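You operate a simulated robot arm through the tools that you are given. There is no shell and no other tool.

Carry out the task below with a simulated robot arm. There is one attempt and no reset: what you move stays moved.

TASK
Fill the blue cup to its lines, rinse the red brush in it and hang it in the DRY rack.
Fine: tank water, between the two lines; spout parked over the small white dish; the low table's racks; leave the other cups and brushes.

Only the result counts: the job must be done as asked and must still hold three seconds after the hand-in. Knocking over, shifting, dropping, spilling or breaking anything else fails it.

THE ROBOT
A 6-joint arm with a two-finger parallel gripper, fixed in place. Base frame: the origin is on the floor under the middle of its stand, x ahead of it, y to its left, z up; the work surface is at about z = 560. Lengths are in mm, angles in degrees, forces in N, time in s.
With the tool pointing down near the work surface it reaches from about 100 to 580 mm from the base axis. Its first joint turns from -66.0 to 66.0 degrees. Payload 2.7 kg.
The TCP is the grasp point between the finger pads, 23 mm short of the fingertips. In the tool frame z runs along the fingers and y along their closing line. Largest opening 94 mm; finger width 38, thickness 10; the body of the gripper, 54 by 96 mm, starts 39 mm behind the TCP.
Orientation is told as [roll, pitch, yaw] about the base's x, y, z axes, in that order, counted from this pose: with the fingers straight down and closing along the base's y, the tool's x points along the base's -x, its y along +y and its z along -z.

THE INTERFACE
- The arm moves only by the tool apply_moves. Its argument "targets" is a list of rows, each a list of 7 numbers: the finger opening in mm, from 0 to 94, then the shift along the base's x, y, z in units of 150 mm (1.0 is 150 mm), then the turn, a rotation vector about the base's x, y, z in units of 45 degrees (1.0 is 45 degrees). In form: [[hand, tx, ty, tz, wx, wy, wz], ...]. A call has 1 to 20 rows; each row is the pose to reach, as a shift and turn from the pose commanded when the call began. A call with a number of a shift or a turn outside -1 to 1 is refused whole. Each row takes 0.2 s and may step no farther than 50 mm and 8.6 degrees from the row before; otherwise, or with a gripper value out of range, the whole call is refused. Where a pose cannot be reached the arm comes as near as it can. A force on the tool above 70 N (or 10 N above the force at the start of the call, whichever is more), or a blocked arm, ends the call early, and 0.2 s more pass. Each finger travels about 45 mm/s and halts on what it meets, pressing with about 34 N; the grip force reading is that of the motor and also rises with nothing between the fingers. The clock runs only during rows and for 0.2 s after the last one: add rows that repeat a pose to give the fingers time. The reply holds the time, the measured pose of the TCP, the force on the tool along the base axes, the opening and the grip force, in the units named above and with some noise, with the torque about the TCP (base axes, N m) and any sound that the robot's microphone picked up.
- Cameras (640 x 400 px; columns grow to the right, rows downward): "scene" is fixed at [75.7, -429.7, 1405.2]; the picture's right is [0.77, -0.64, 0.00], its down [-0.35, -0.43, -0.83] and it looks along [0.53, 0.64, -0.56] (base axes); focal length 326 px, centre (320, 200). "wrist" rides on the gripper at [86, 16, -74] in the tool frame; the picture's right is [-0.18, 0.98, 0.00], its down [-0.58, -0.11, -0.81] and it looks along [-0.79, -0.15, 0.59] (tool axes); focal length 243 px, centre (320, 200). There is no depth. A picture from a camera that has moved, and an enlarged one, comes with that camera's place and axes in the base frame and with its lens.
- camera(camera): a new picture of that camera. It takes no simulated time.
- zoom(camera, box): a new picture of the part [left, top, right, bottom] of that camera's present view, enlarged. It takes no simulated time.
- job_done(): hands the job in; it is judged then, once.

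Places have to be worked out from the pictures, the camera data and where the tool is seen. Open the gripper and draw the arm clear of the work before you hand the job in, unless the task says otherwise.

The tools are called after "Emit:" as name(argument=value, ...) on one line, values as JSON. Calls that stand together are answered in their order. apply_moves: Moves the arm, as the interface text tells. Its arguments: {"type":"object","properties":{"targets":{"type":"array","items":{"type":"array","items":{"type":"number"}}}},"required":["targets"]} The other tools are called the same way: camera (camera) takes a picture; zoom (camera, box) takes an enlarged picture of a part of a camera's view; job_done () hands the job in.

At the start:

```text
clock: 0.0
eef_pos: [373.4, 202.0, 1043.2]
orientation: [-0.1, -0.1, 0.0]
force: [-0.3, 0.3, 0.4]
ft_torque: [0.01, -0.02, 0.0]
width: 94.0
gripper_force: 0.1
```

scene: 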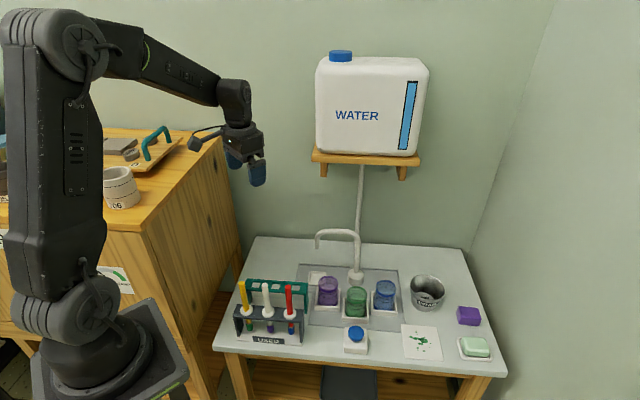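
wrist: 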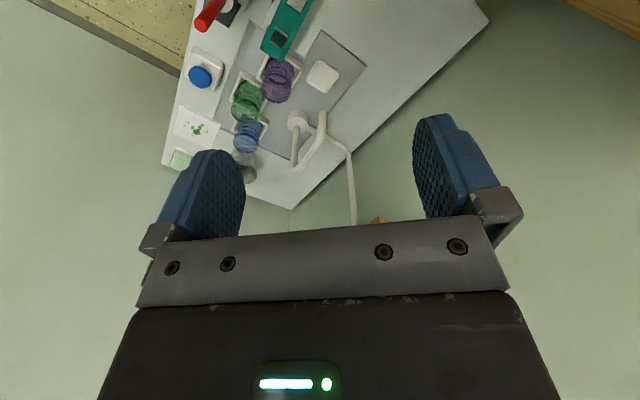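

I'll begin by looking at the scene closely before moving anything.

Emit:
zoom(camera="scene", box=[210, 220, 370, 360])

Emit:
zoom(camera="scene", box=[300, 220, 420, 330])

Emit:
zoom(camera="scene", box=[330, 260, 510, 380])

Emit:
zoom(camera="wrist", box=[160, 0, 380, 220])

Emit:
zoom(camera="scene", box=[0, 100, 220, 300])

Emit:
zoom(camera="scene", box=[290, 40, 450, 200])

```text
2.86 times, centred on (290, 290) of scene
camera zoom: at [75.7, -429.7, 1405.2], right [0.77, -0.64, 0.0], down [-0.35, -0.43, -0.83], along [0.53, 0.64, -0.56], focal length 932 px, centre (406, -57)
```

zoom: 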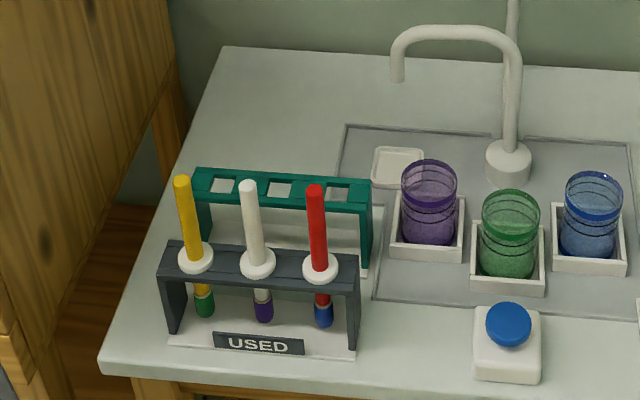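

```text
3.64 times, centred on (360, 275) of scene
camera zoom: at [75.7, -429.7, 1405.2], right [0.77, -0.64, 0.0], down [-0.35, -0.43, -0.83], along [0.53, 0.64, -0.56], focal length 1187 px, centre (174, -73)
```

zoom: 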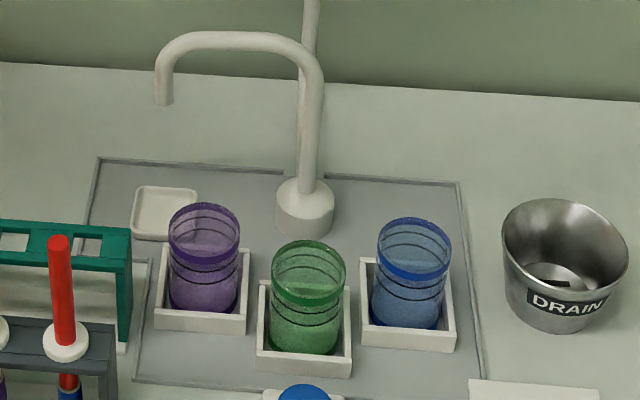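

```text
3.33 times, centred on (420, 320) of scene
camera zoom: at [75.7, -429.7, 1405.2], right [0.77, -0.64, 0.0], down [-0.35, -0.43, -0.83], along [0.53, 0.64, -0.56], focal length 1088 px, centre (-13, -200)
```

zoom: 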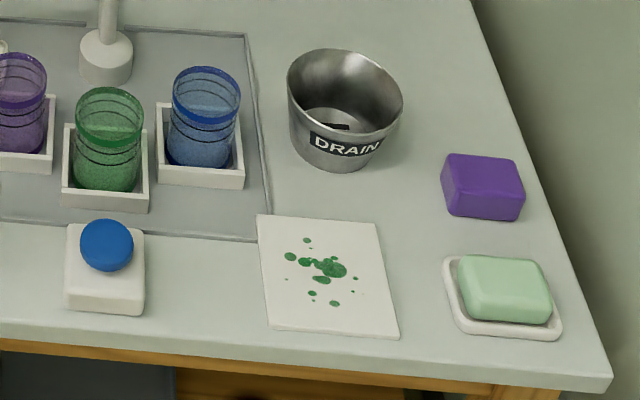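

```text
1.82 times, centred on (270, 110) of wrist
camera zoom: at [285.3, 217.7, 1118.7], right [0.18, 0.98, 0.0], down [0.58, -0.11, 0.81], along [0.79, -0.15, -0.59], focal length 441 px, centre (411, 364)
```

zoom: 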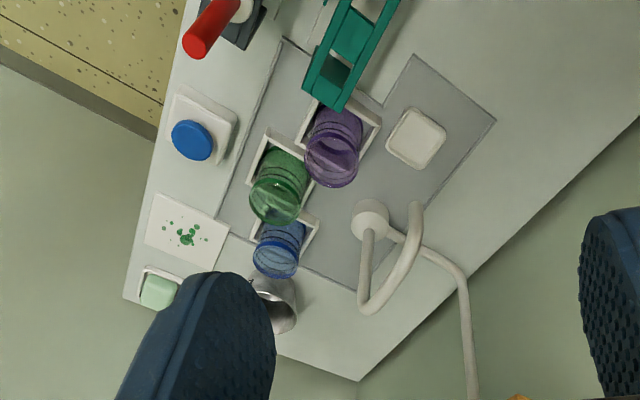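

```text
2.00 times, centred on (110, 200) of scene
camera zoom: at [75.7, -429.7, 1405.2], right [0.77, -0.64, 0.0], down [-0.35, -0.43, -0.83], along [0.53, 0.64, -0.56], focal length 653 px, centre (740, 200)
```

zoom: 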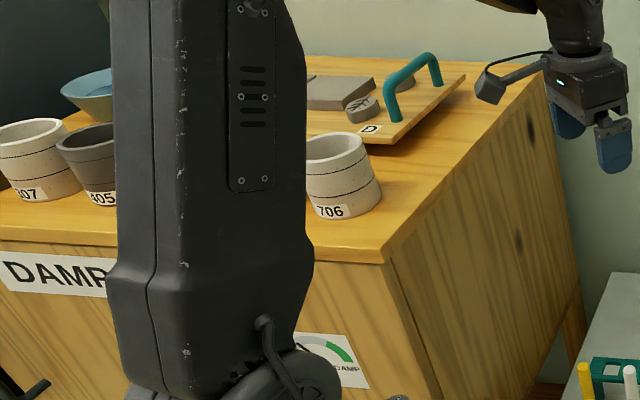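

```text
2.50 times, centred on (370, 120) of scene
camera zoom: at [75.7, -429.7, 1405.2], right [0.77, -0.64, 0.0], down [-0.35, -0.43, -0.83], along [0.53, 0.64, -0.56], focal length 816 px, centre (195, 400)
```

zoom: 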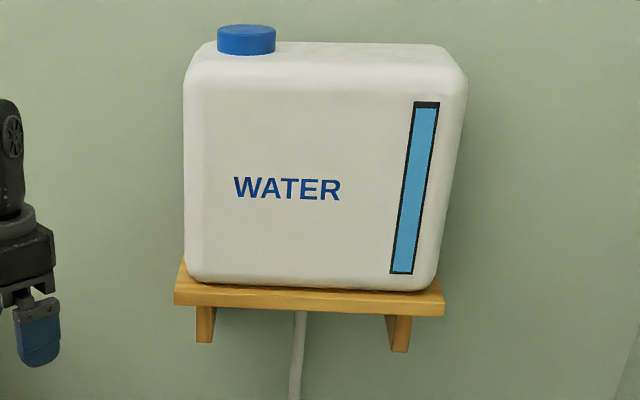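

The low table holds the cups, a swivel spout (apparently already over the small dish) and a blue button. I'll zoom in closer on the details: cup lines, button, racks and tank level.

Emit:
zoom(camera="scene", box=[366, 272, 406, 317])

Emit:
zoom(camera="scene", box=[340, 320, 376, 358])

Emit:
zoom(camera="scene", box=[230, 270, 315, 350])

Emit:
zoom(camera="scene", box=[305, 222, 370, 290])

Emit:
zoom(camera="wrist", box=[220, 50, 300, 190])

Emit:
zoom(camera="wrist", box=[180, 0, 320, 90])

```text
8.89 times, centred on (386, 294) of scene
camera zoom: at [75.7, -429.7, 1405.2], right [0.77, -0.64, 0.0], down [-0.35, -0.43, -0.83], along [0.53, 0.64, -0.56], focal length 2901 px, centre (-267, -640)
```

zoom: 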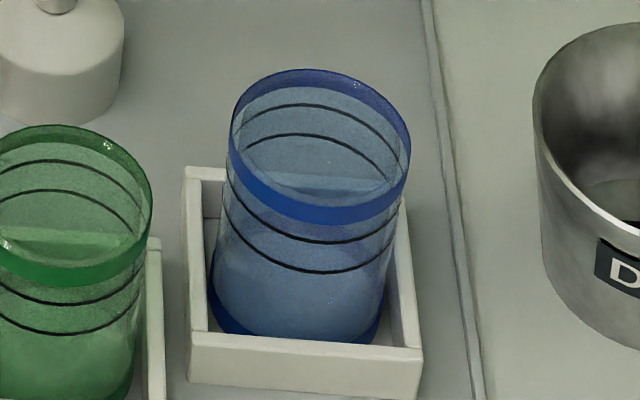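

```text
10.53 times, centred on (358, 339) of scene
camera zoom: at [75.7, -429.7, 1405.2], right [0.77, -0.64, 0.0], down [-0.35, -0.43, -0.83], along [0.53, 0.64, -0.56], focal length 3435 px, centre (-80, -1263)
```

zoom: 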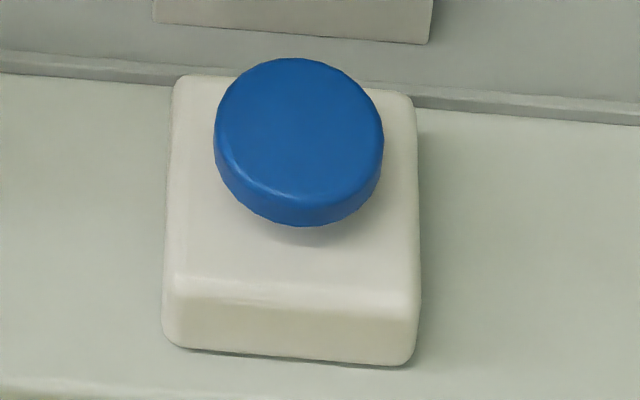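

```text
5.00 times, centred on (272, 310) of scene
camera zoom: at [75.7, -429.7, 1405.2], right [0.77, -0.64, 0.0], down [-0.35, -0.43, -0.83], along [0.53, 0.64, -0.56], focal length 1632 px, centre (558, -350)
```

zoom: 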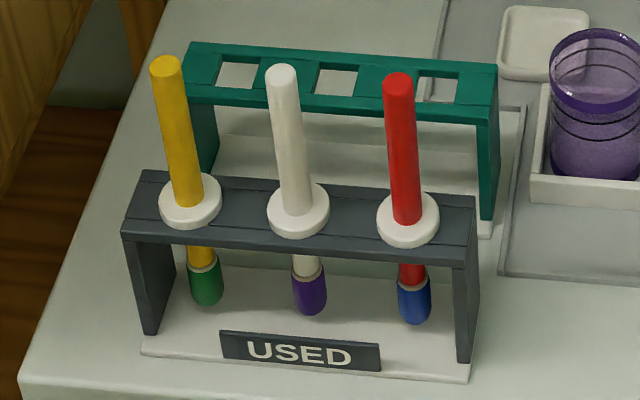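

```text
5.88 times, centred on (338, 256) of scene
camera zoom: at [75.7, -429.7, 1405.2], right [0.77, -0.64, 0.0], down [-0.35, -0.43, -0.83], along [0.53, 0.64, -0.56], focal length 1920 px, centre (217, -129)
```

zoom: 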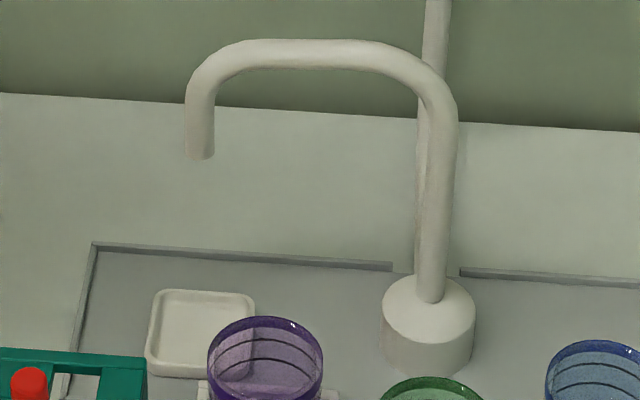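

```text
2.86 times, centred on (260, 120) of wrist
camera zoom: at [285.3, 217.7, 1118.7], right [0.18, 0.98, 0.0], down [0.58, -0.11, 0.81], along [0.79, -0.15, -0.59], focal length 693 px, centre (491, 429)
```

zoom: 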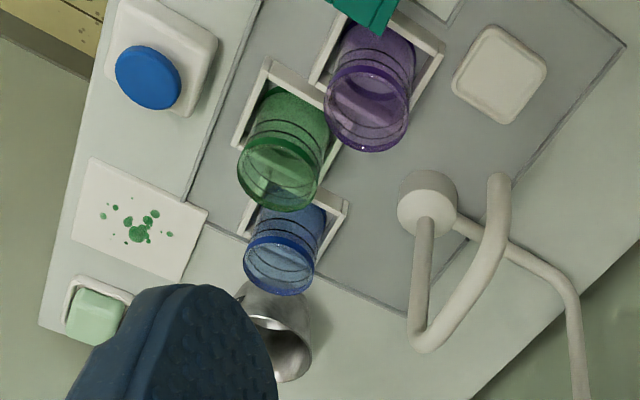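

```text
4.44 times, centred on (250, 45) of wrist
camera zoom: at [285.3, 217.7, 1118.7], right [0.18, 0.98, 0.0], down [0.58, -0.11, 0.81], along [0.79, -0.15, -0.59], focal length 1078 px, centre (631, 889)
```

zoom: 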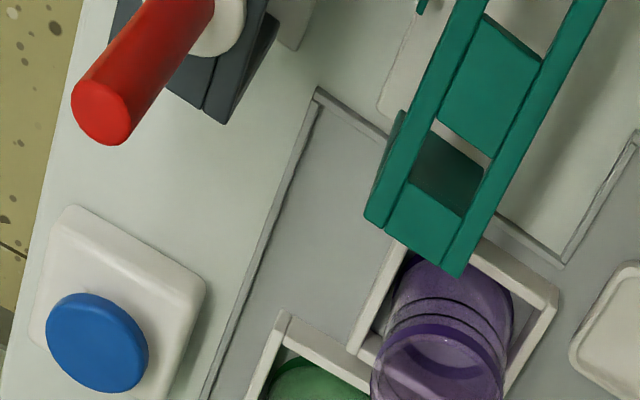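

Table is rotated 45° to the base; I judge the blue cup near (650,-48), the button near (500,-74), the red brush near (368,48) and the DRY (teal) hole behind it near (437,117), all with table top z≈560. I'll move the arm in free air to get better wrist views of the cups.

Emit:
apply_moves(targets=[[94, 0.09, -0.185, -0.12, 0, 0, 0], [94, 0.18, -0.37, -0.24, 0, 0, 0], [94, 0.27, -0.555, -0.36, 0, 0, 0], [94, 0.36, -0.74, -0.48, 0, 0, 0]])

Emit:
apply_moves(targets=[[94, 0.09, -0.185, -0.12, 0, 0, 0], [94, 0.18, -0.37, -0.24, 0, 0, 0], [94, 0.27, -0.555, -0.36, 0, 0, 0], [94, 0.36, -0.74, -0.48, 0, 0, 0]])

Emit:
camera(camera="wrist")

Emit:
camera(camera="scene")

```text
clock: 1.0
eef_pos: [427.8, 91.3, 971.4]
orientation: [0.0, 0.0, 0.0]
force: [0.4, -0.2, -0.1]
ft_torque: [-0.02, 0.03, -0.03]
width: 93.9
gripper_force: 0.1
```

```text
clock: 2.0
eef_pos: [479.3, -20.0, 900.0]
orientation: [0.0, 0.0, 0.0]
force: [0.6, -1.0, -0.6]
ft_torque: [0.01, -0.01, -0.04]
width: 93.9
gripper_force: 0.0
```

```text
taken
camera wrist: at [392.6, -4.4, 974.6], right [0.18, 0.98, 0.0], down [0.58, -0.11, 0.81], along [0.79, -0.15, -0.59], focal length 243 px, centre (320, 200)
```

wrist: 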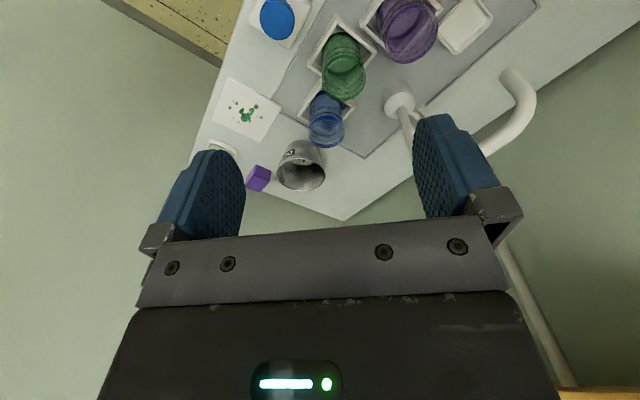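

```text
taken
```

scene: 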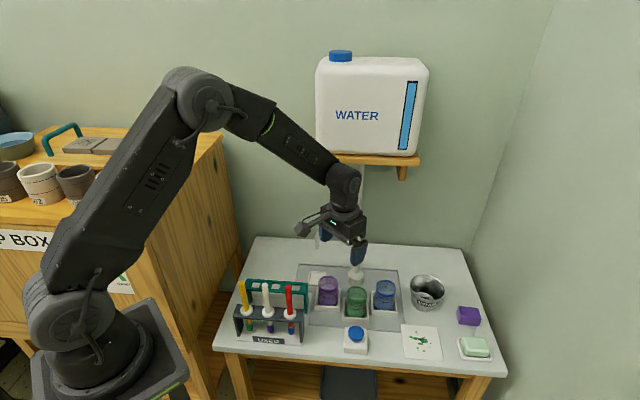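

Now zooming on the wrist view for cup contents, spout geometry and button.

Emit:
zoom(camera="wrist", box=[280, 0, 440, 160])

Emit:
zoom(camera="wrist", box=[295, 80, 360, 160])

Emit:
zoom(camera="wrist", box=[370, 0, 560, 170])

Emit:
zoom(camera="wrist", box=[200, 0, 340, 160])

```text
2.50 times, centred on (360, 80) of wrist
camera zoom: at [392.6, -4.4, 974.6], right [0.18, 0.98, 0.0], down [0.58, -0.11, 0.81], along [0.79, -0.15, -0.59], focal length 606 px, centre (220, 500)
```

zoom: 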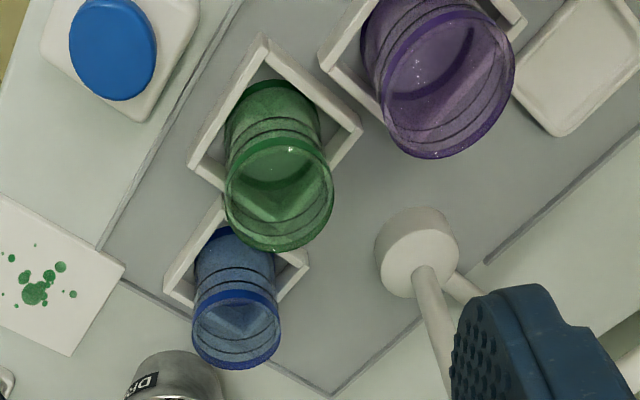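

```text
5.00 times, centred on (328, 120) of wrist
camera zoom: at [392.6, -4.4, 974.6], right [0.18, 0.98, 0.0], down [0.58, -0.11, 0.81], along [0.79, -0.15, -0.59], focal length 1213 px, centre (282, 600)
```

zoom: 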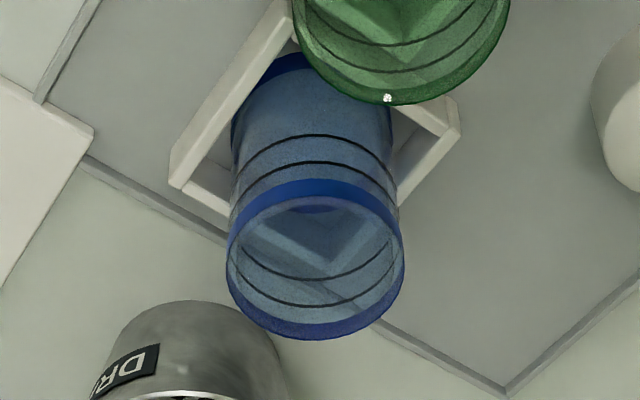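

```text
2.35 times, centred on (465, 85) of wrist
camera zoom: at [392.6, -4.4, 974.6], right [0.18, 0.98, 0.0], down [0.58, -0.11, 0.81], along [0.79, -0.15, -0.59], focal length 571 px, centre (-21, 471)
```

zoom: 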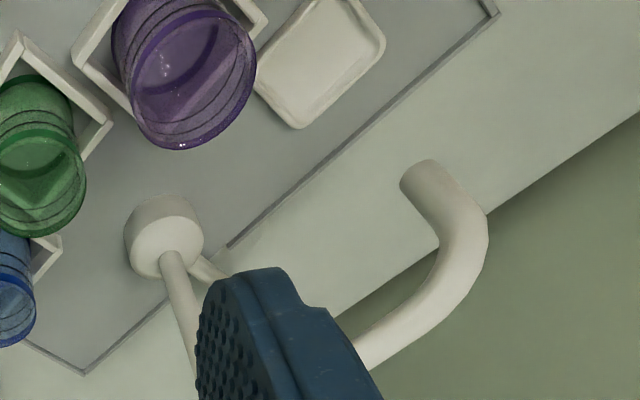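

```text
2.50 times, centred on (270, 80) of wrist
camera zoom: at [392.6, -4.4, 974.6], right [0.18, 0.98, 0.0], down [0.58, -0.11, 0.81], along [0.79, -0.15, -0.59], focal length 606 px, centre (445, 500)
```

zoom: 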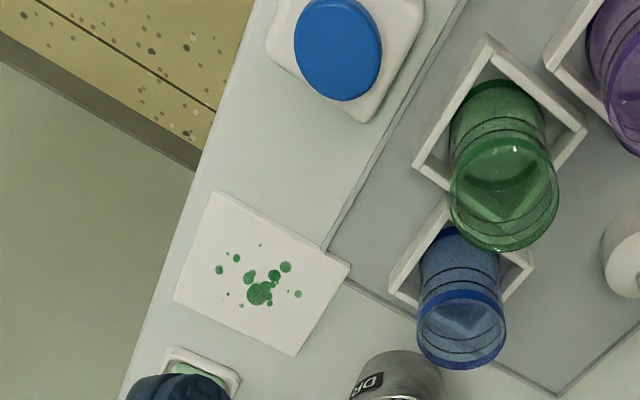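

The cups look empty (tray visible through them), spout tip is at about (565,177,698), faucet axis (659,86). I'll probe how far the arm reaches tool-down at this height, in free air.

Emit:
apply_moves(targets=[[60, 0.25, 0.02, -0.05, 0, 0, 0], [40, 0.5, 0.04, -0.1, 0, 0, 0], [30, 0.75, 0.06, -0.15, 0, 0, 0], [30, 1.0, 0.08, -0.2, 0, 0, 0]])

Emit:
apply_moves(targets=[[30, 0.15, 0, -0.1, 0, 0, 0], [30, 0.2, 0, -0.2, 0, 0, 0]])

Emit:
camera(camera="wrist")

Emit:
camera(camera="scene")

```text
clock: 3.0
eef_pos: [630.3, -8.6, 866.7]
orientation: [0.1, 0.3, 0.0]
force: [-0.3, -0.3, 0.6]
ft_torque: [-0.05, 0.01, -0.01]
width: 30.0
gripper_force: 0.1
```

```text
clock: 3.6
eef_pos: [644.0, -10.7, 845.9]
orientation: [0.0, 0.1, 0.0]
force: [0.0, 0.0, -0.1]
ft_torque: [-0.02, -0.03, 0.0]
width: 30.2
gripper_force: 0.1
out of reach, approached as far as the arm can: row 1, 2
```

```text
taken
camera wrist: at [555.7, 6.0, 921.6], right [0.18, 0.98, 0.0], down [0.58, -0.11, 0.81], along [0.79, -0.15, -0.59], focal length 243 px, centre (320, 200)
```

wrist: 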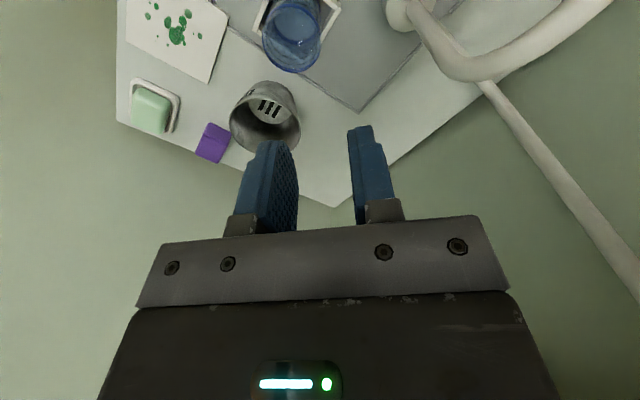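

```text
taken
```

scene: 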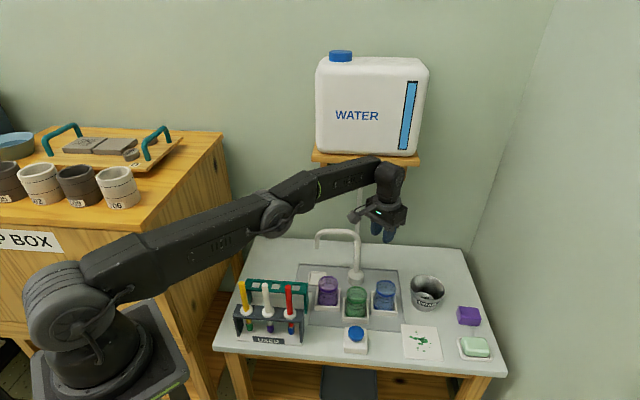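

Reach tool-down tops out near 644 mm; tilting the tool forward should extend it. I'll test a 15° forward tilt plus yaw (needed at the blue-cup end of the spout swing) here in free air.

Emit:
apply_moves(targets=[[34, -0.05, 0, 0.02, 0, -0.17, 0], [34, -0.05, 0, 0.02, 0, -0.333, 0]])

```text
clock: 4.2
eef_pos: [636.7, -9.2, 849.7]
orientation: [0.0, -15.1, 0.1]
force: [-0.9, 0.0, -1.0]
ft_torque: [-0.03, -0.06, -0.01]
width: 34.3
gripper_force: 0.1
```

Emit:
apply_moves(targets=[[34, 0.02, 0, 0, -0.041, 0, 0.154], [34, 0.04, 0, 0, -0.0825, 0, 0.308], [34, 0.06, 0, 0, -0.124, 0, 0.462], [34, 0.08, 0, 0, -0.165, 0, 0.615], [34, 0.1, 0, 0, -0.206, 0, 0.769], [34, 0.12, 0, 0, -0.2475, 0, 0.923]])

Emit:
apply_moves(targets=[[34, 0, 0, 0, -0.041, 0, 0.154], [34, 0, 0, 0, -0.0825, 0, 0.308], [34, 0, 0, 0, -0.124, 0, 0.462], [34, 0, 0, 0, -0.165, 0, 0.615], [34, 0, 0, 0, -0.206, 0, 0.769], [34, 0, 0, 0, -0.2475, 0, 0.923]])

Emit:
camera(camera="wrist")

Emit:
camera(camera="scene")

```text
clock: 5.6
eef_pos: [655.2, -10.0, 849.5]
orientation: [-10.3, -11.0, 44.2]
force: [0.1, 0.1, 0.0]
ft_torque: [0.02, 0.0, 0.01]
width: 34.1
gripper_force: 0.0
```

```text
clock: 7.0
eef_pos: [653.0, -8.7, 850.8]
orientation: [-15.0, -0.9, 86.3]
force: [-0.4, 0.4, 0.6]
ft_torque: [0.03, 0.02, 0.0]
width: 33.9
gripper_force: 0.0
```

```text
taken
camera wrist: at [612.6, -94.6, 916.9], right [-0.94, 0.25, -0.25], down [-0.07, 0.57, 0.82], along [0.35, 0.78, -0.52], focal length 243 px, centre (320, 200)
```

wrist: 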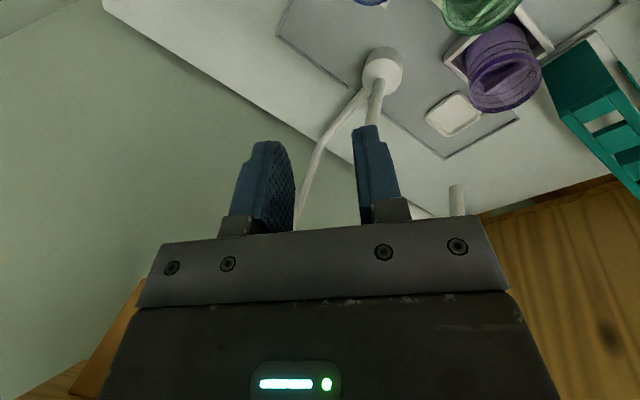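

```text
taken
```

scene: 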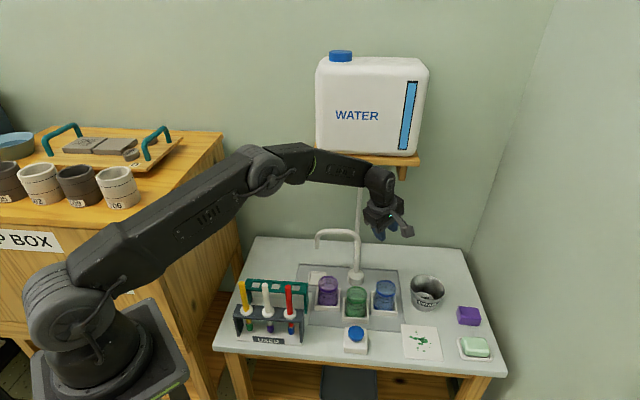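

The tilted, yawed pose is reachable. Now I'll fly back at this height, rotating the other way, to hover above the spout's horizontal arm near (593,150).

Emit:
apply_moves(targets=[[34, -0.022, 0.058, 0.02, 0.041, 0, -0.155], [34, -0.044, 0.117, 0.02, 0.083, 0, -0.31], [34, -0.066, 0.175, 0.02, 0.124, 0, -0.465], [34, -0.088, 0.234, 0.02, 0.166, 0, -0.619], [34, -0.11, 0.292, 0.02, 0.207, 0, -0.774], [34, -0.133, 0.351, 0.02, 0.249, 0, -0.929]])

Emit:
apply_moves(targets=[[34, -0.022, 0.058, 0, 0.041, 0, -0.155], [34, -0.044, 0.117, 0, 0.083, 0, -0.31], [34, -0.066, 0.175, 0, 0.124, 0, -0.465], [34, -0.088, 0.234, 0, 0.166, 0, -0.619], [34, -0.11, 0.292, 0, 0.207, 0, -0.774], [34, -0.133, 0.351, 0, 0.249, 0, -0.929]])

Emit:
apply_moves(targets=[[34, -0.022, 0.058, 0, 0.041, 0, -0.155], [34, -0.044, 0.117, 0, 0.083, 0, -0.31], [34, -0.066, 0.175, 0, 0.124, 0, -0.465], [34, -0.088, 0.234, 0, 0.166, 0, -0.619], [34, -0.11, 0.292, 0, 0.207, 0, -0.774], [34, -0.133, 0.351, 0, 0.249, 0, -0.929]])

Emit:
camera(camera="wrist")

Emit:
zoom(camera="scene", box=[260, 120, 440, 300])

```text
clock: 8.4
eef_pos: [633.8, 43.7, 852.8]
orientation: [-10.2, -11.0, 43.6]
force: [-0.1, -0.2, -0.4]
ft_torque: [-0.01, -0.03, 0.02]
width: 33.9
gripper_force: 0.1
```

```text
clock: 9.8
eef_pos: [613.6, 96.9, 853.7]
orientation: [0.2, -15.0, -0.6]
force: [-0.4, -0.2, -0.3]
ft_torque: [0.01, 0.03, 0.04]
width: 34.3
gripper_force: 0.0
```

```text
clock: 11.2
eef_pos: [594.5, 148.4, 852.5]
orientation: [10.5, -10.7, -44.9]
force: [0.8, 0.1, -0.1]
ft_torque: [0.01, 0.02, 0.04]
width: 33.9
gripper_force: 0.0
```

```text
taken
camera wrist: at [524.8, 220.6, 912.3], right [0.79, 0.58, 0.21], down [0.12, -0.48, 0.87], along [0.61, -0.66, -0.45], focal length 243 px, centre (320, 200)
```

wrist: 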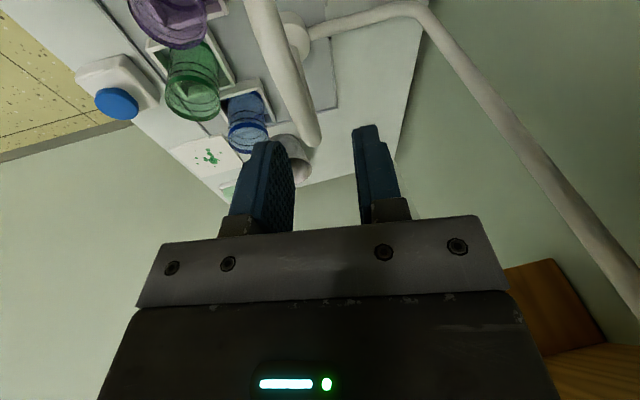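

```text
2.22 times, centred on (350, 210) of scene
camera zoom: at [75.7, -429.7, 1405.2], right [0.77, -0.64, 0.0], down [-0.35, -0.43, -0.83], along [0.53, 0.64, -0.56], focal length 725 px, centre (253, 178)
```

zoom: 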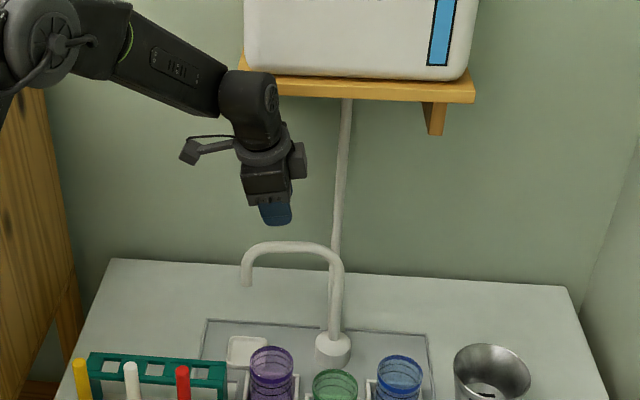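

The spout tube lies between the open fingers below. I'll zoom in to centre exactly before lowering.

Emit:
zoom(camera="wrist", box=[220, 0, 400, 220])

```text
1.82 times, centred on (310, 110) of wrist
camera zoom: at [524.8, 220.6, 912.3], right [0.79, 0.58, 0.21], down [0.12, -0.48, 0.87], along [0.61, -0.66, -0.45], focal length 441 px, centre (338, 364)
```

zoom: 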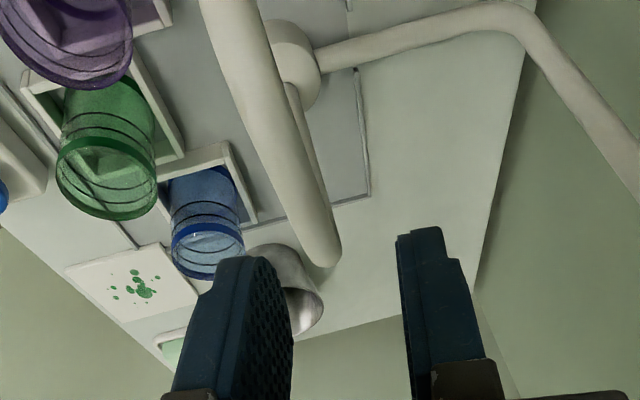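

The tube is centred within ~3 mm between the fingers. I'll lower straight down to TCP z≈776 to straddle it.

Emit:
apply_moves(targets=[[36, -0.007, -0.007, -0.13, 0, 0, 0], [36, -0.014, -0.01, -0.26, 0, 0, 0], [36, -0.014, -0.01, -0.39, 0, 0, 0], [36, -0.014, -0.01, -0.51, 0, 0, 0]])

Emit:
camera(camera="wrist")

Emit:
zoom(camera="scene", box=[280, 160, 400, 300])

```text
clock: 12.2
eef_pos: [591.5, 145.9, 775.7]
orientation: [10.6, -10.8, -44.8]
force: [0.3, 0.4, 0.5]
ft_torque: [-0.02, 0.04, 0.02]
width: 36.1
gripper_force: 0.1
```

```text
taken
camera wrist: at [521.9, 217.4, 835.5], right [0.79, 0.58, 0.21], down [0.12, -0.48, 0.87], along [0.61, -0.66, -0.45], focal length 243 px, centre (320, 200)
```

wrist: 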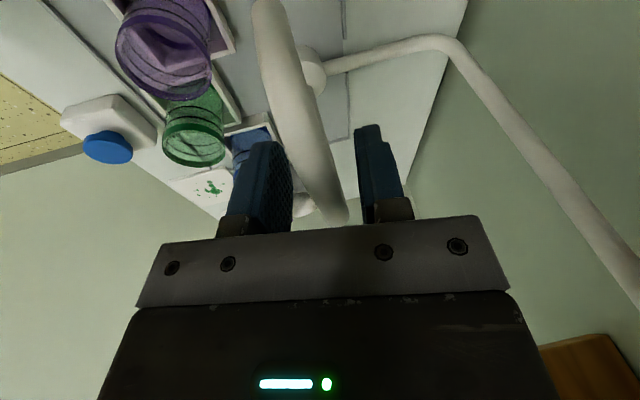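

```text
2.86 times, centred on (340, 230) of scene
camera zoom: at [75.7, -429.7, 1405.2], right [0.77, -0.64, 0.0], down [-0.35, -0.43, -0.83], along [0.53, 0.64, -0.56], focal length 932 px, centre (263, 114)
```

zoom: 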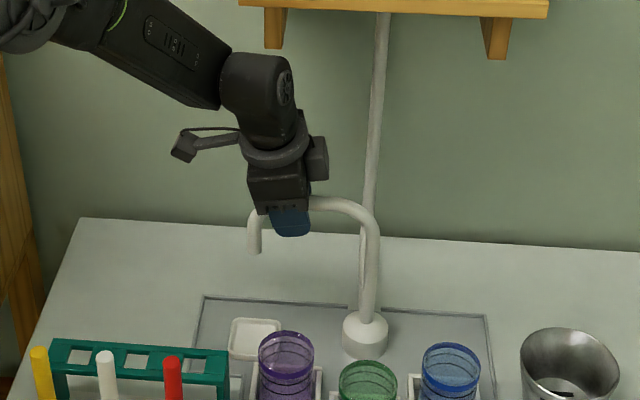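

Fingers straddle the tube. Now I'll swing the spout along its arc (centre (659.5,86), radius ~91) toward the cups, first 42°.

Emit:
apply_moves(targets=[[36, -0.0451, -0.0581, 0, -0.0403, 0, 0.1503], [36, -0.0829, -0.1214, 0, -0.0806, 0, 0.3005], [36, -0.1128, -0.1888, 0, -0.1209, 0, 0.4508], [36, -0.1343, -0.2594, 0, -0.1612, 0, 0.6011], [36, -0.1469, -0.332, 0, -0.2014, 0, 0.7513], [36, -0.1507, -0.4057, 0, -0.2417, 0, 0.9016]])

Emit:
camera(camera="wrist")

Emit:
zoom(camera="scene", box=[280, 160, 420, 320])

```text
clock: 13.6
eef_pos: [568.5, 85.7, 775.1]
orientation: [0.5, -15.0, -1.6]
force: [0.2, 0.5, 0.2]
ft_torque: [-0.03, 0.0, 0.01]
width: 36.1
gripper_force: 0.6
```

```text
taken
camera wrist: at [465.1, 104.3, 826.8], right [0.21, 0.98, 0.06], down [0.35, -0.13, 0.93], along [0.91, -0.17, -0.37], focal length 243 px, centre (320, 200)
```

wrist: 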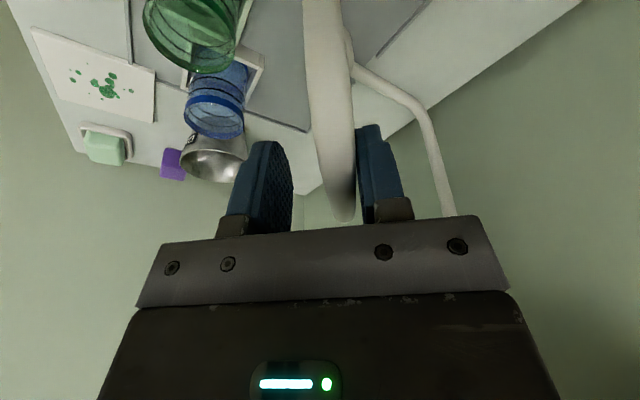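

```text
2.50 times, centred on (350, 240) of scene
camera zoom: at [75.7, -429.7, 1405.2], right [0.77, -0.64, 0.0], down [-0.35, -0.43, -0.83], along [0.53, 0.64, -0.56], focal length 816 px, centre (245, 100)
```

zoom: 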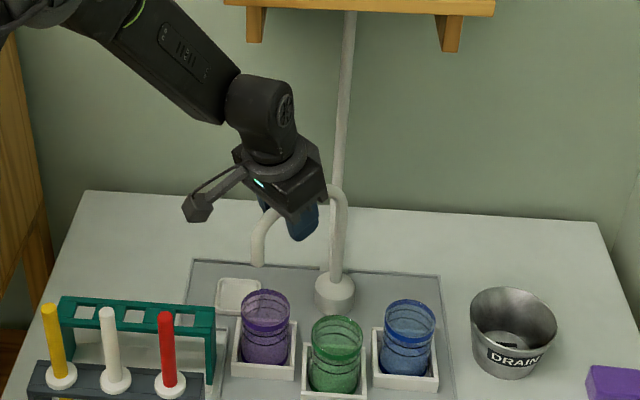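

The spout follows smoothly with almost no force. Continuing the arc another 42°.

Emit:
apply_moves(targets=[[36, 0.0053, -0.0736, 0, -0.0403, 0, 0.1503], [36, 0.0195, -0.1459, 0, -0.0806, 0, 0.3005], [36, 0.0424, -0.216, 0, -0.1209, 0, 0.4508], [36, 0.0737, -0.2828, 0, -0.1612, 0, 0.6011], [36, 0.1129, -0.3453, 0, -0.2014, 0, 0.7513], [36, 0.1594, -0.4025, 0, -0.2417, 0, 0.9016]])

Emit:
camera(camera="wrist")

Emit:
zoom(camera="scene", box=[280, 160, 420, 320])

```text
clock: 15.0
eef_pos: [593.5, 24.6, 777.6]
orientation: [-9.8, -11.3, 41.2]
force: [0.3, 0.0, 0.7]
ft_torque: [-0.04, 0.02, -0.03]
width: 36.0
gripper_force: 0.4
```

```text
taken
camera wrist: at [499.0, -18.5, 829.9], right [-0.48, 0.87, -0.13], down [0.29, 0.29, 0.91], along [0.83, 0.4, -0.39], focal length 243 px, centre (320, 200)
```

wrist: 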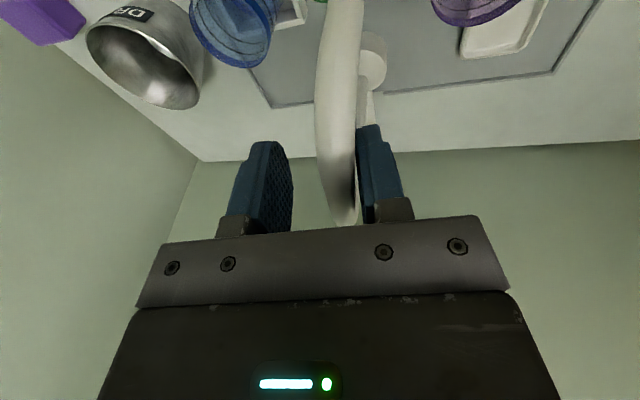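

```text
2.50 times, centred on (350, 240) of scene
camera zoom: at [75.7, -429.7, 1405.2], right [0.77, -0.64, 0.0], down [-0.35, -0.43, -0.83], along [0.53, 0.64, -0.56], focal length 816 px, centre (245, 100)
```

zoom: 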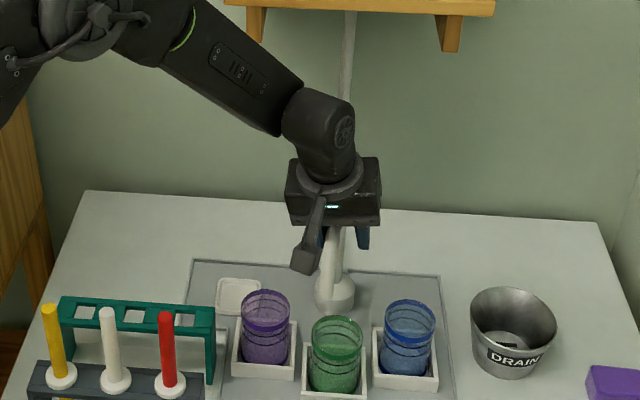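

Emit:
apply_moves(targets=[[36, 0.0531, -0.0511, 0, -0.0403, 0, 0.1503], [36, 0.1121, -0.0953, 0, -0.0806, 0, 0.3005], [36, 0.1761, -0.1321, 0, -0.1209, 0, 0.4508], [36, 0.2439, -0.1608, 0, -0.1612, 0, 0.6011], [36, 0.3149, -0.1811, 0, -0.2014, 0, 0.7513], [36, 0.3877, -0.1925, 0, -0.2417, 0, 0.9016]])

Emit:
camera(camera="wrist")

Emit:
zoom(camera="scene", box=[300, 160, 440, 320])

```text
clock: 16.4
eef_pos: [651.5, -3.4, 776.2]
orientation: [-14.9, -2.0, 82.6]
force: [0.0, 1.0, -0.4]
ft_torque: [0.02, 0.03, -0.04]
width: 35.9
gripper_force: 0.0
```

```text
taken
camera wrist: at [604.2, -87.1, 842.7], right [-0.92, 0.31, -0.25], down [-0.03, 0.56, 0.83], along [0.4, 0.77, -0.51], focal length 243 px, centre (320, 200)
```

wrist: 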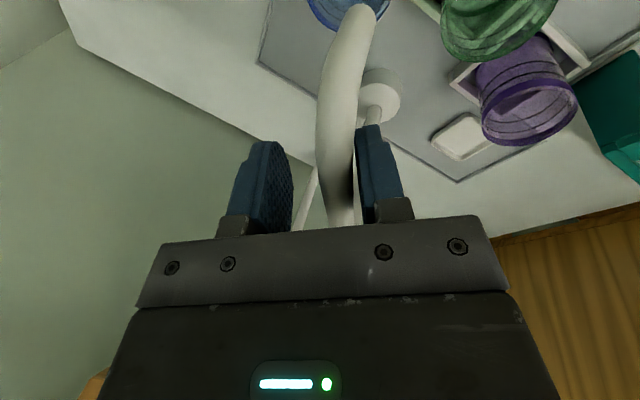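

```text
2.50 times, centred on (370, 240) of scene
camera zoom: at [75.7, -429.7, 1405.2], right [0.77, -0.64, 0.0], down [-0.35, -0.43, -0.83], along [0.53, 0.64, -0.56], focal length 816 px, centre (195, 100)
```

zoom: 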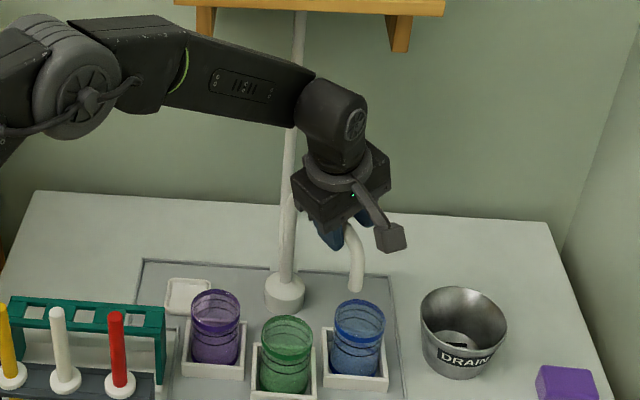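

The tip is nearly above the blue cup; I'll nudge about 3° further and re-check.

Emit:
apply_moves(targets=[[36, 0.0315, -0.002, 0, -0.0173, 0, 0.0644], [36, 0.0315, -0.002, 0, -0.0173, 0, 0.0644]])

Emit:
zoom(camera="scene", box=[350, 220, 430, 320])

Emit:
camera(camera="wrist")

```text
clock: 17.0
eef_pos: [655.2, -5.1, 777.4]
orientation: [-14.9, -1.2, 85.3]
force: [0.3, 0.6, -0.1]
ft_torque: [-0.01, 0.01, 0.05]
width: 35.7
gripper_force: 0.0
```

```text
4.00 times, centred on (390, 270) of scene
camera zoom: at [75.7, -429.7, 1405.2], right [0.77, -0.64, 0.0], down [-0.35, -0.43, -0.83], along [0.53, 0.64, -0.56], focal length 1305 px, centre (40, -80)
```

zoom: 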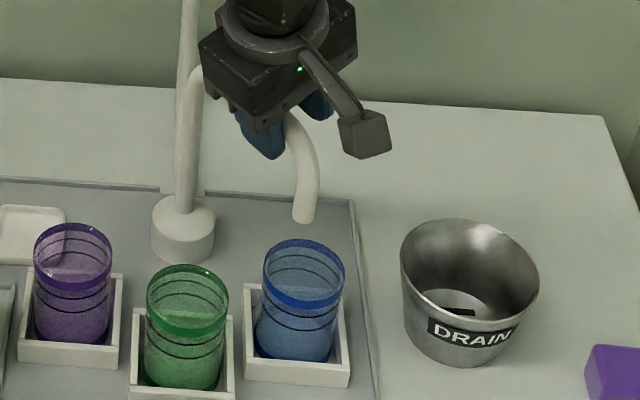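

```text
taken
camera wrist: at [613.1, -88.7, 843.6], right [-0.93, 0.26, -0.25], down [-0.06, 0.57, 0.82], along [0.36, 0.78, -0.52], focal length 243 px, centre (320, 200)
```

wrist: 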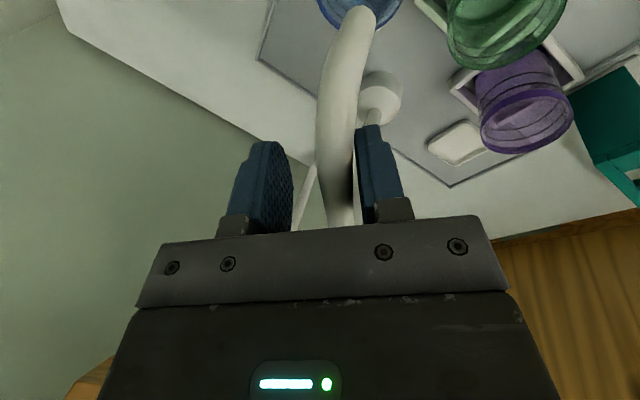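

Tip is above the cup's middle to within a few mm. I'll centre the fingers around the tube so as not to drag it, then withdraw up along the tool axis.

Emit:
apply_moves(targets=[[36, -0.05, 0, 0, 0, 0, 0], [36, -0.085, 0, 0.13, 0, 0, 0], [36, -0.12, 0, 0.26, 0, 0, 0], [36, -0.155, 0, 0.39, 0, 0, 0], [36, -0.19, 0, 0.52, 0, 0, 0]])

Emit:
zoom(camera="scene", box=[350, 220, 430, 320])

Emit:
camera(camera="wrist")

```text
clock: 18.2
eef_pos: [629.1, -2.3, 854.7]
orientation: [-15.0, -1.1, 85.4]
force: [-0.2, 0.0, -0.5]
ft_torque: [0.01, 0.01, 0.02]
width: 36.0
gripper_force: 0.1
```

```text
4.00 times, centred on (390, 270) of scene
camera zoom: at [75.7, -429.7, 1405.2], right [0.77, -0.64, 0.0], down [-0.35, -0.43, -0.83], along [0.53, 0.64, -0.56], focal length 1305 px, centre (40, -80)
```

zoom: 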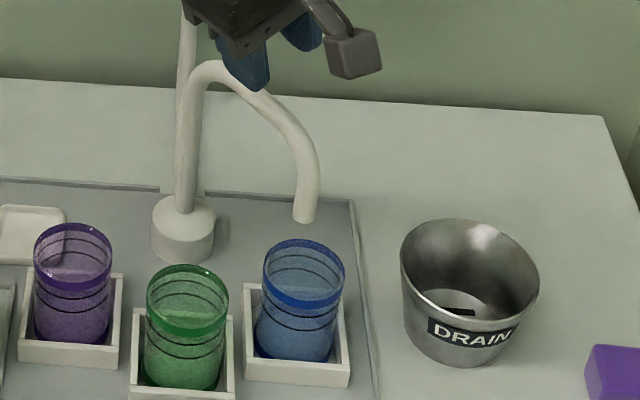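

```text
taken
camera wrist: at [586.4, -88.1, 921.3], right [-0.93, 0.27, -0.25], down [-0.06, 0.57, 0.82], along [0.36, 0.78, -0.52], focal length 243 px, centre (320, 200)
```

wrist: 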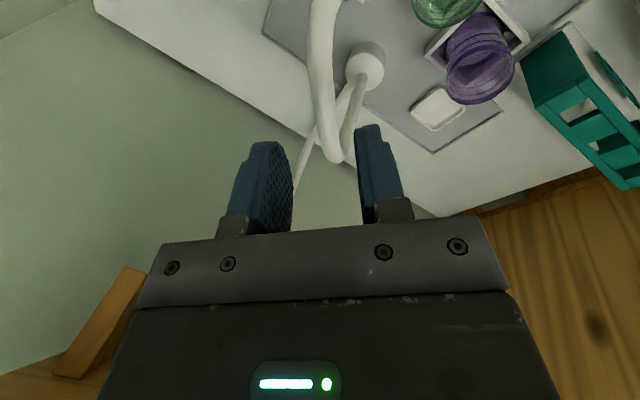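

Spout stayed put. Now I'll go above the blue button (≈(495,-77), top z≈612), returning the tool to vertical and closing the fingers.

Emit:
apply_moves(targets=[[20, -0.18, -0.1, -0.1, 0, 0.111, 0], [0, -0.36, -0.2, -0.25, 0, 0.222, 0], [0, -0.54, -0.3, -0.4, 0, 0.333, 0], [0, -0.72, -0.4, -0.55, 0, 0.333, 0], [0, -0.893, -0.5, -0.7, 0, 0.333, 0], [0, -0.893, -0.5, -0.7, 0, 0.333, 0]])

Emit:
camera(camera="wrist")

Emit:
camera(camera="scene")

```text
clock: 19.6
eef_pos: [495.9, -78.9, 750.7]
orientation: [-0.1, 0.0, 85.2]
force: [-0.4, 0.2, 1.1]
ft_torque: [0.0, 0.01, 0.0]
width: 0.2
gripper_force: 33.6
```

```text
taken
camera wrist: at [470.8, -164.0, 826.1], right [-0.96, 0.27, 0.0], down [0.16, 0.57, 0.81], along [0.21, 0.78, -0.59], focal length 243 px, centre (320, 200)
```

wrist: 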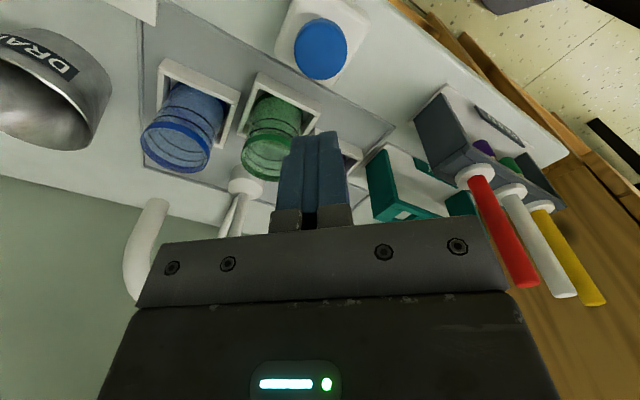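

```text
taken
```

scene: 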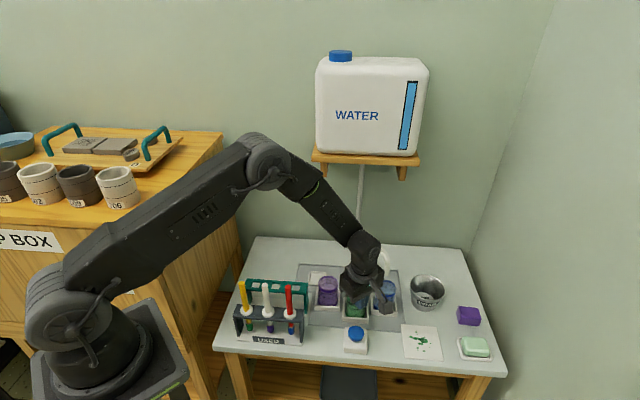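

Wrist view places the button right below the tool. Before dispensing, I'll check the spout tip against the blue cup from this angle.

Emit:
zoom(camera="wrist", box=[90, 60, 250, 260])

Emit:
zoom(camera="scene", box=[335, 230, 425, 340])

```text
2.00 times, centred on (170, 160) of wrist
camera zoom: at [470.8, -164.0, 826.1], right [-0.96, 0.27, 0.0], down [0.16, 0.57, 0.81], along [0.21, 0.78, -0.59], focal length 485 px, centre (620, 280)
```

zoom: 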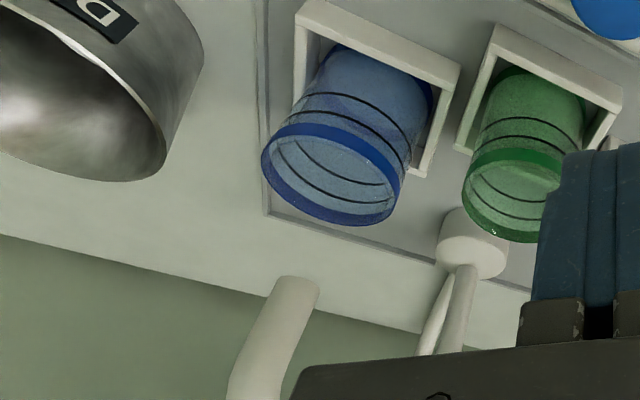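

```text
3.64 times, centred on (380, 285) of scene
camera zoom: at [75.7, -429.7, 1405.2], right [0.77, -0.64, 0.0], down [-0.35, -0.43, -0.83], along [0.53, 0.64, -0.56], focal length 1187 px, centre (102, -109)
```

zoom: 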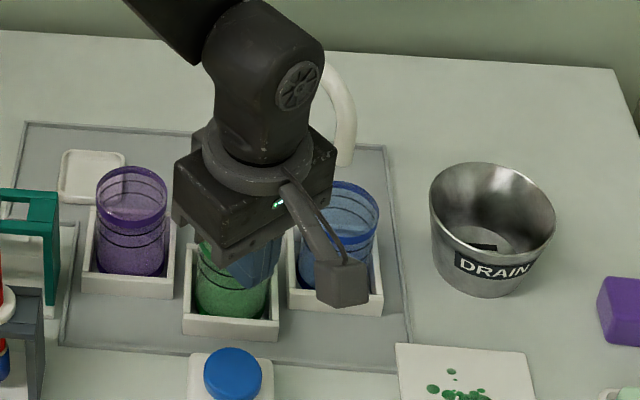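

The tip sits over the cup's opening (cup centre ≈(645,-48)), well within the rim. Now descending toward the button with closed fingers, stopping just above it.

Emit:
apply_moves(targets=[[0, -0.01, 0, -0.22, 0, 0, 0], [0, -0.01, 0, -0.44, 0, 0, 0], [0, -0.01, 0, -0.64, 0, 0, 0]])

Emit:
zoom(camera="scene", box=[320, 250, 420, 370])

Emit:
camera(camera="wrist")

```text
clock: 20.4
eef_pos: [493.7, -80.0, 654.5]
orientation: [-0.1, 0.0, 85.1]
force: [0.2, 0.4, 0.4]
ft_torque: [-0.01, -0.01, 0.0]
width: 0.0
gripper_force: 34.0
```

```text
3.33 times, centred on (370, 310) of scene
camera zoom: at [75.7, -429.7, 1405.2], right [0.77, -0.64, 0.0], down [-0.35, -0.43, -0.83], along [0.53, 0.64, -0.56], focal length 1088 px, centre (153, -167)
```

zoom: 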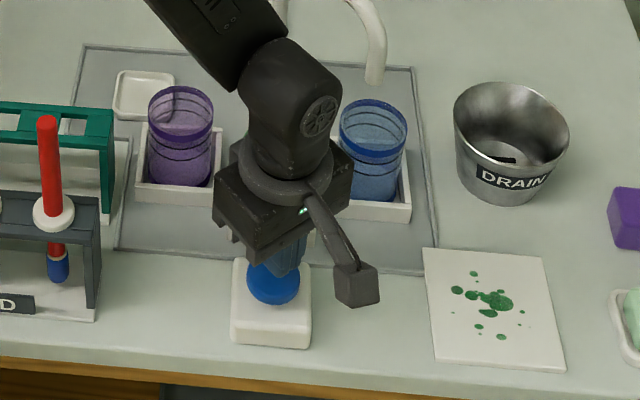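

```text
taken
camera wrist: at [469.6, -164.3, 730.1], right [-0.96, 0.27, 0.0], down [0.16, 0.57, 0.81], along [0.21, 0.78, -0.59], focal length 243 px, centre (320, 200)
```

wrist: 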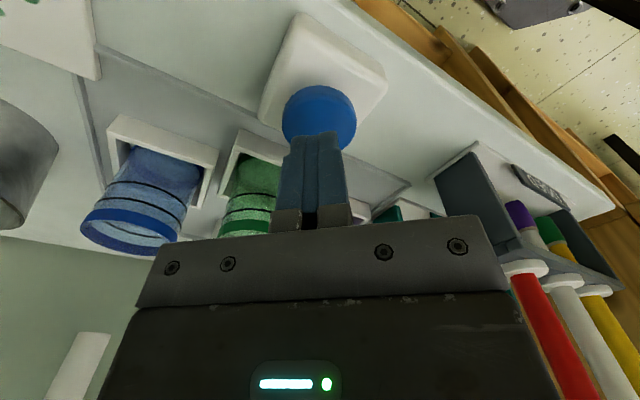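

Good views of both cup and button. I'll now step down slowly, watching force.

Emit:
apply_moves(targets=[[0, 0, 0.005, -0.05, 0, 0, 0], [0, 0, 0.005, -0.1, 0, 0, 0]])

```text
clock: 21.0
eef_pos: [493.0, -78.5, 640.7]
orientation: [0.0, 0.0, 85.1]
force: [-0.3, -0.1, 0.4]
ft_torque: [-0.01, 0.02, -0.04]
width: 0.0
gripper_force: 33.8
```

Emit:
apply_moves(targets=[[0, 0, 0, -0.02, 0, 0, 0]])

```text
clock: 21.4
eef_pos: [492.7, -77.4, 637.1]
orientation: [-0.1, 0.1, 85.4]
force: [-0.2, 0.3, 1.2]
ft_torque: [-0.01, 0.04, 0.03]
width: 0.3
gripper_force: 34.5
```

Emit:
apply_moves(targets=[[0, 0, 0, -0.02, 0, 0, 0]])

Emit:
zoom(camera="scene", box=[320, 230, 420, 370])

```text
clock: 21.8
eef_pos: [494.1, -78.1, 633.2]
orientation: [0.0, 0.0, 85.2]
force: [-1.1, 1.3, 2.5]
ft_torque: [0.04, 0.02, -0.01]
width: 0.0
gripper_force: 34.1
```

```text
2.86 times, centred on (370, 300) of scene
camera zoom: at [75.7, -429.7, 1405.2], right [0.77, -0.64, 0.0], down [-0.35, -0.43, -0.83], along [0.53, 0.64, -0.56], focal length 932 px, centre (177, -86)
```

zoom: 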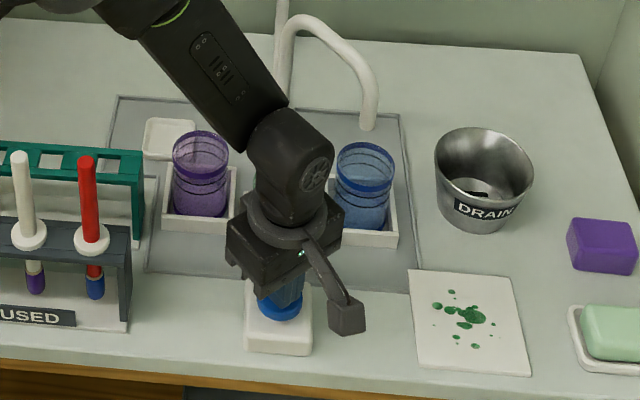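

Light contact with the button (2.5 N), no flow yet. Pressing slightly further.

Emit:
apply_moves(targets=[[0, 0, 0, -0.02, 0, 0, 0]])

Emit:
zoom(camera="scene", box=[320, 230, 420, 370])

```text
clock: 22.2
eef_pos: [493.4, -78.3, 630.0]
orientation: [-0.1, 0.1, 85.3]
force: [0.5, 0.0, 3.8]
ft_torque: [0.03, -0.01, -0.01]
width: 0.0
gripper_force: 33.9
heard: click
```

```text
2.86 times, centred on (370, 300) of scene
camera zoom: at [75.7, -429.7, 1405.2], right [0.77, -0.64, 0.0], down [-0.35, -0.43, -0.83], along [0.53, 0.64, -0.56], focal length 932 px, centre (177, -86)
```

zoom: 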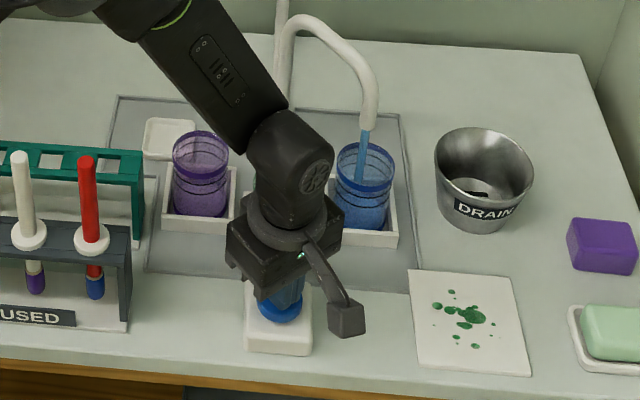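

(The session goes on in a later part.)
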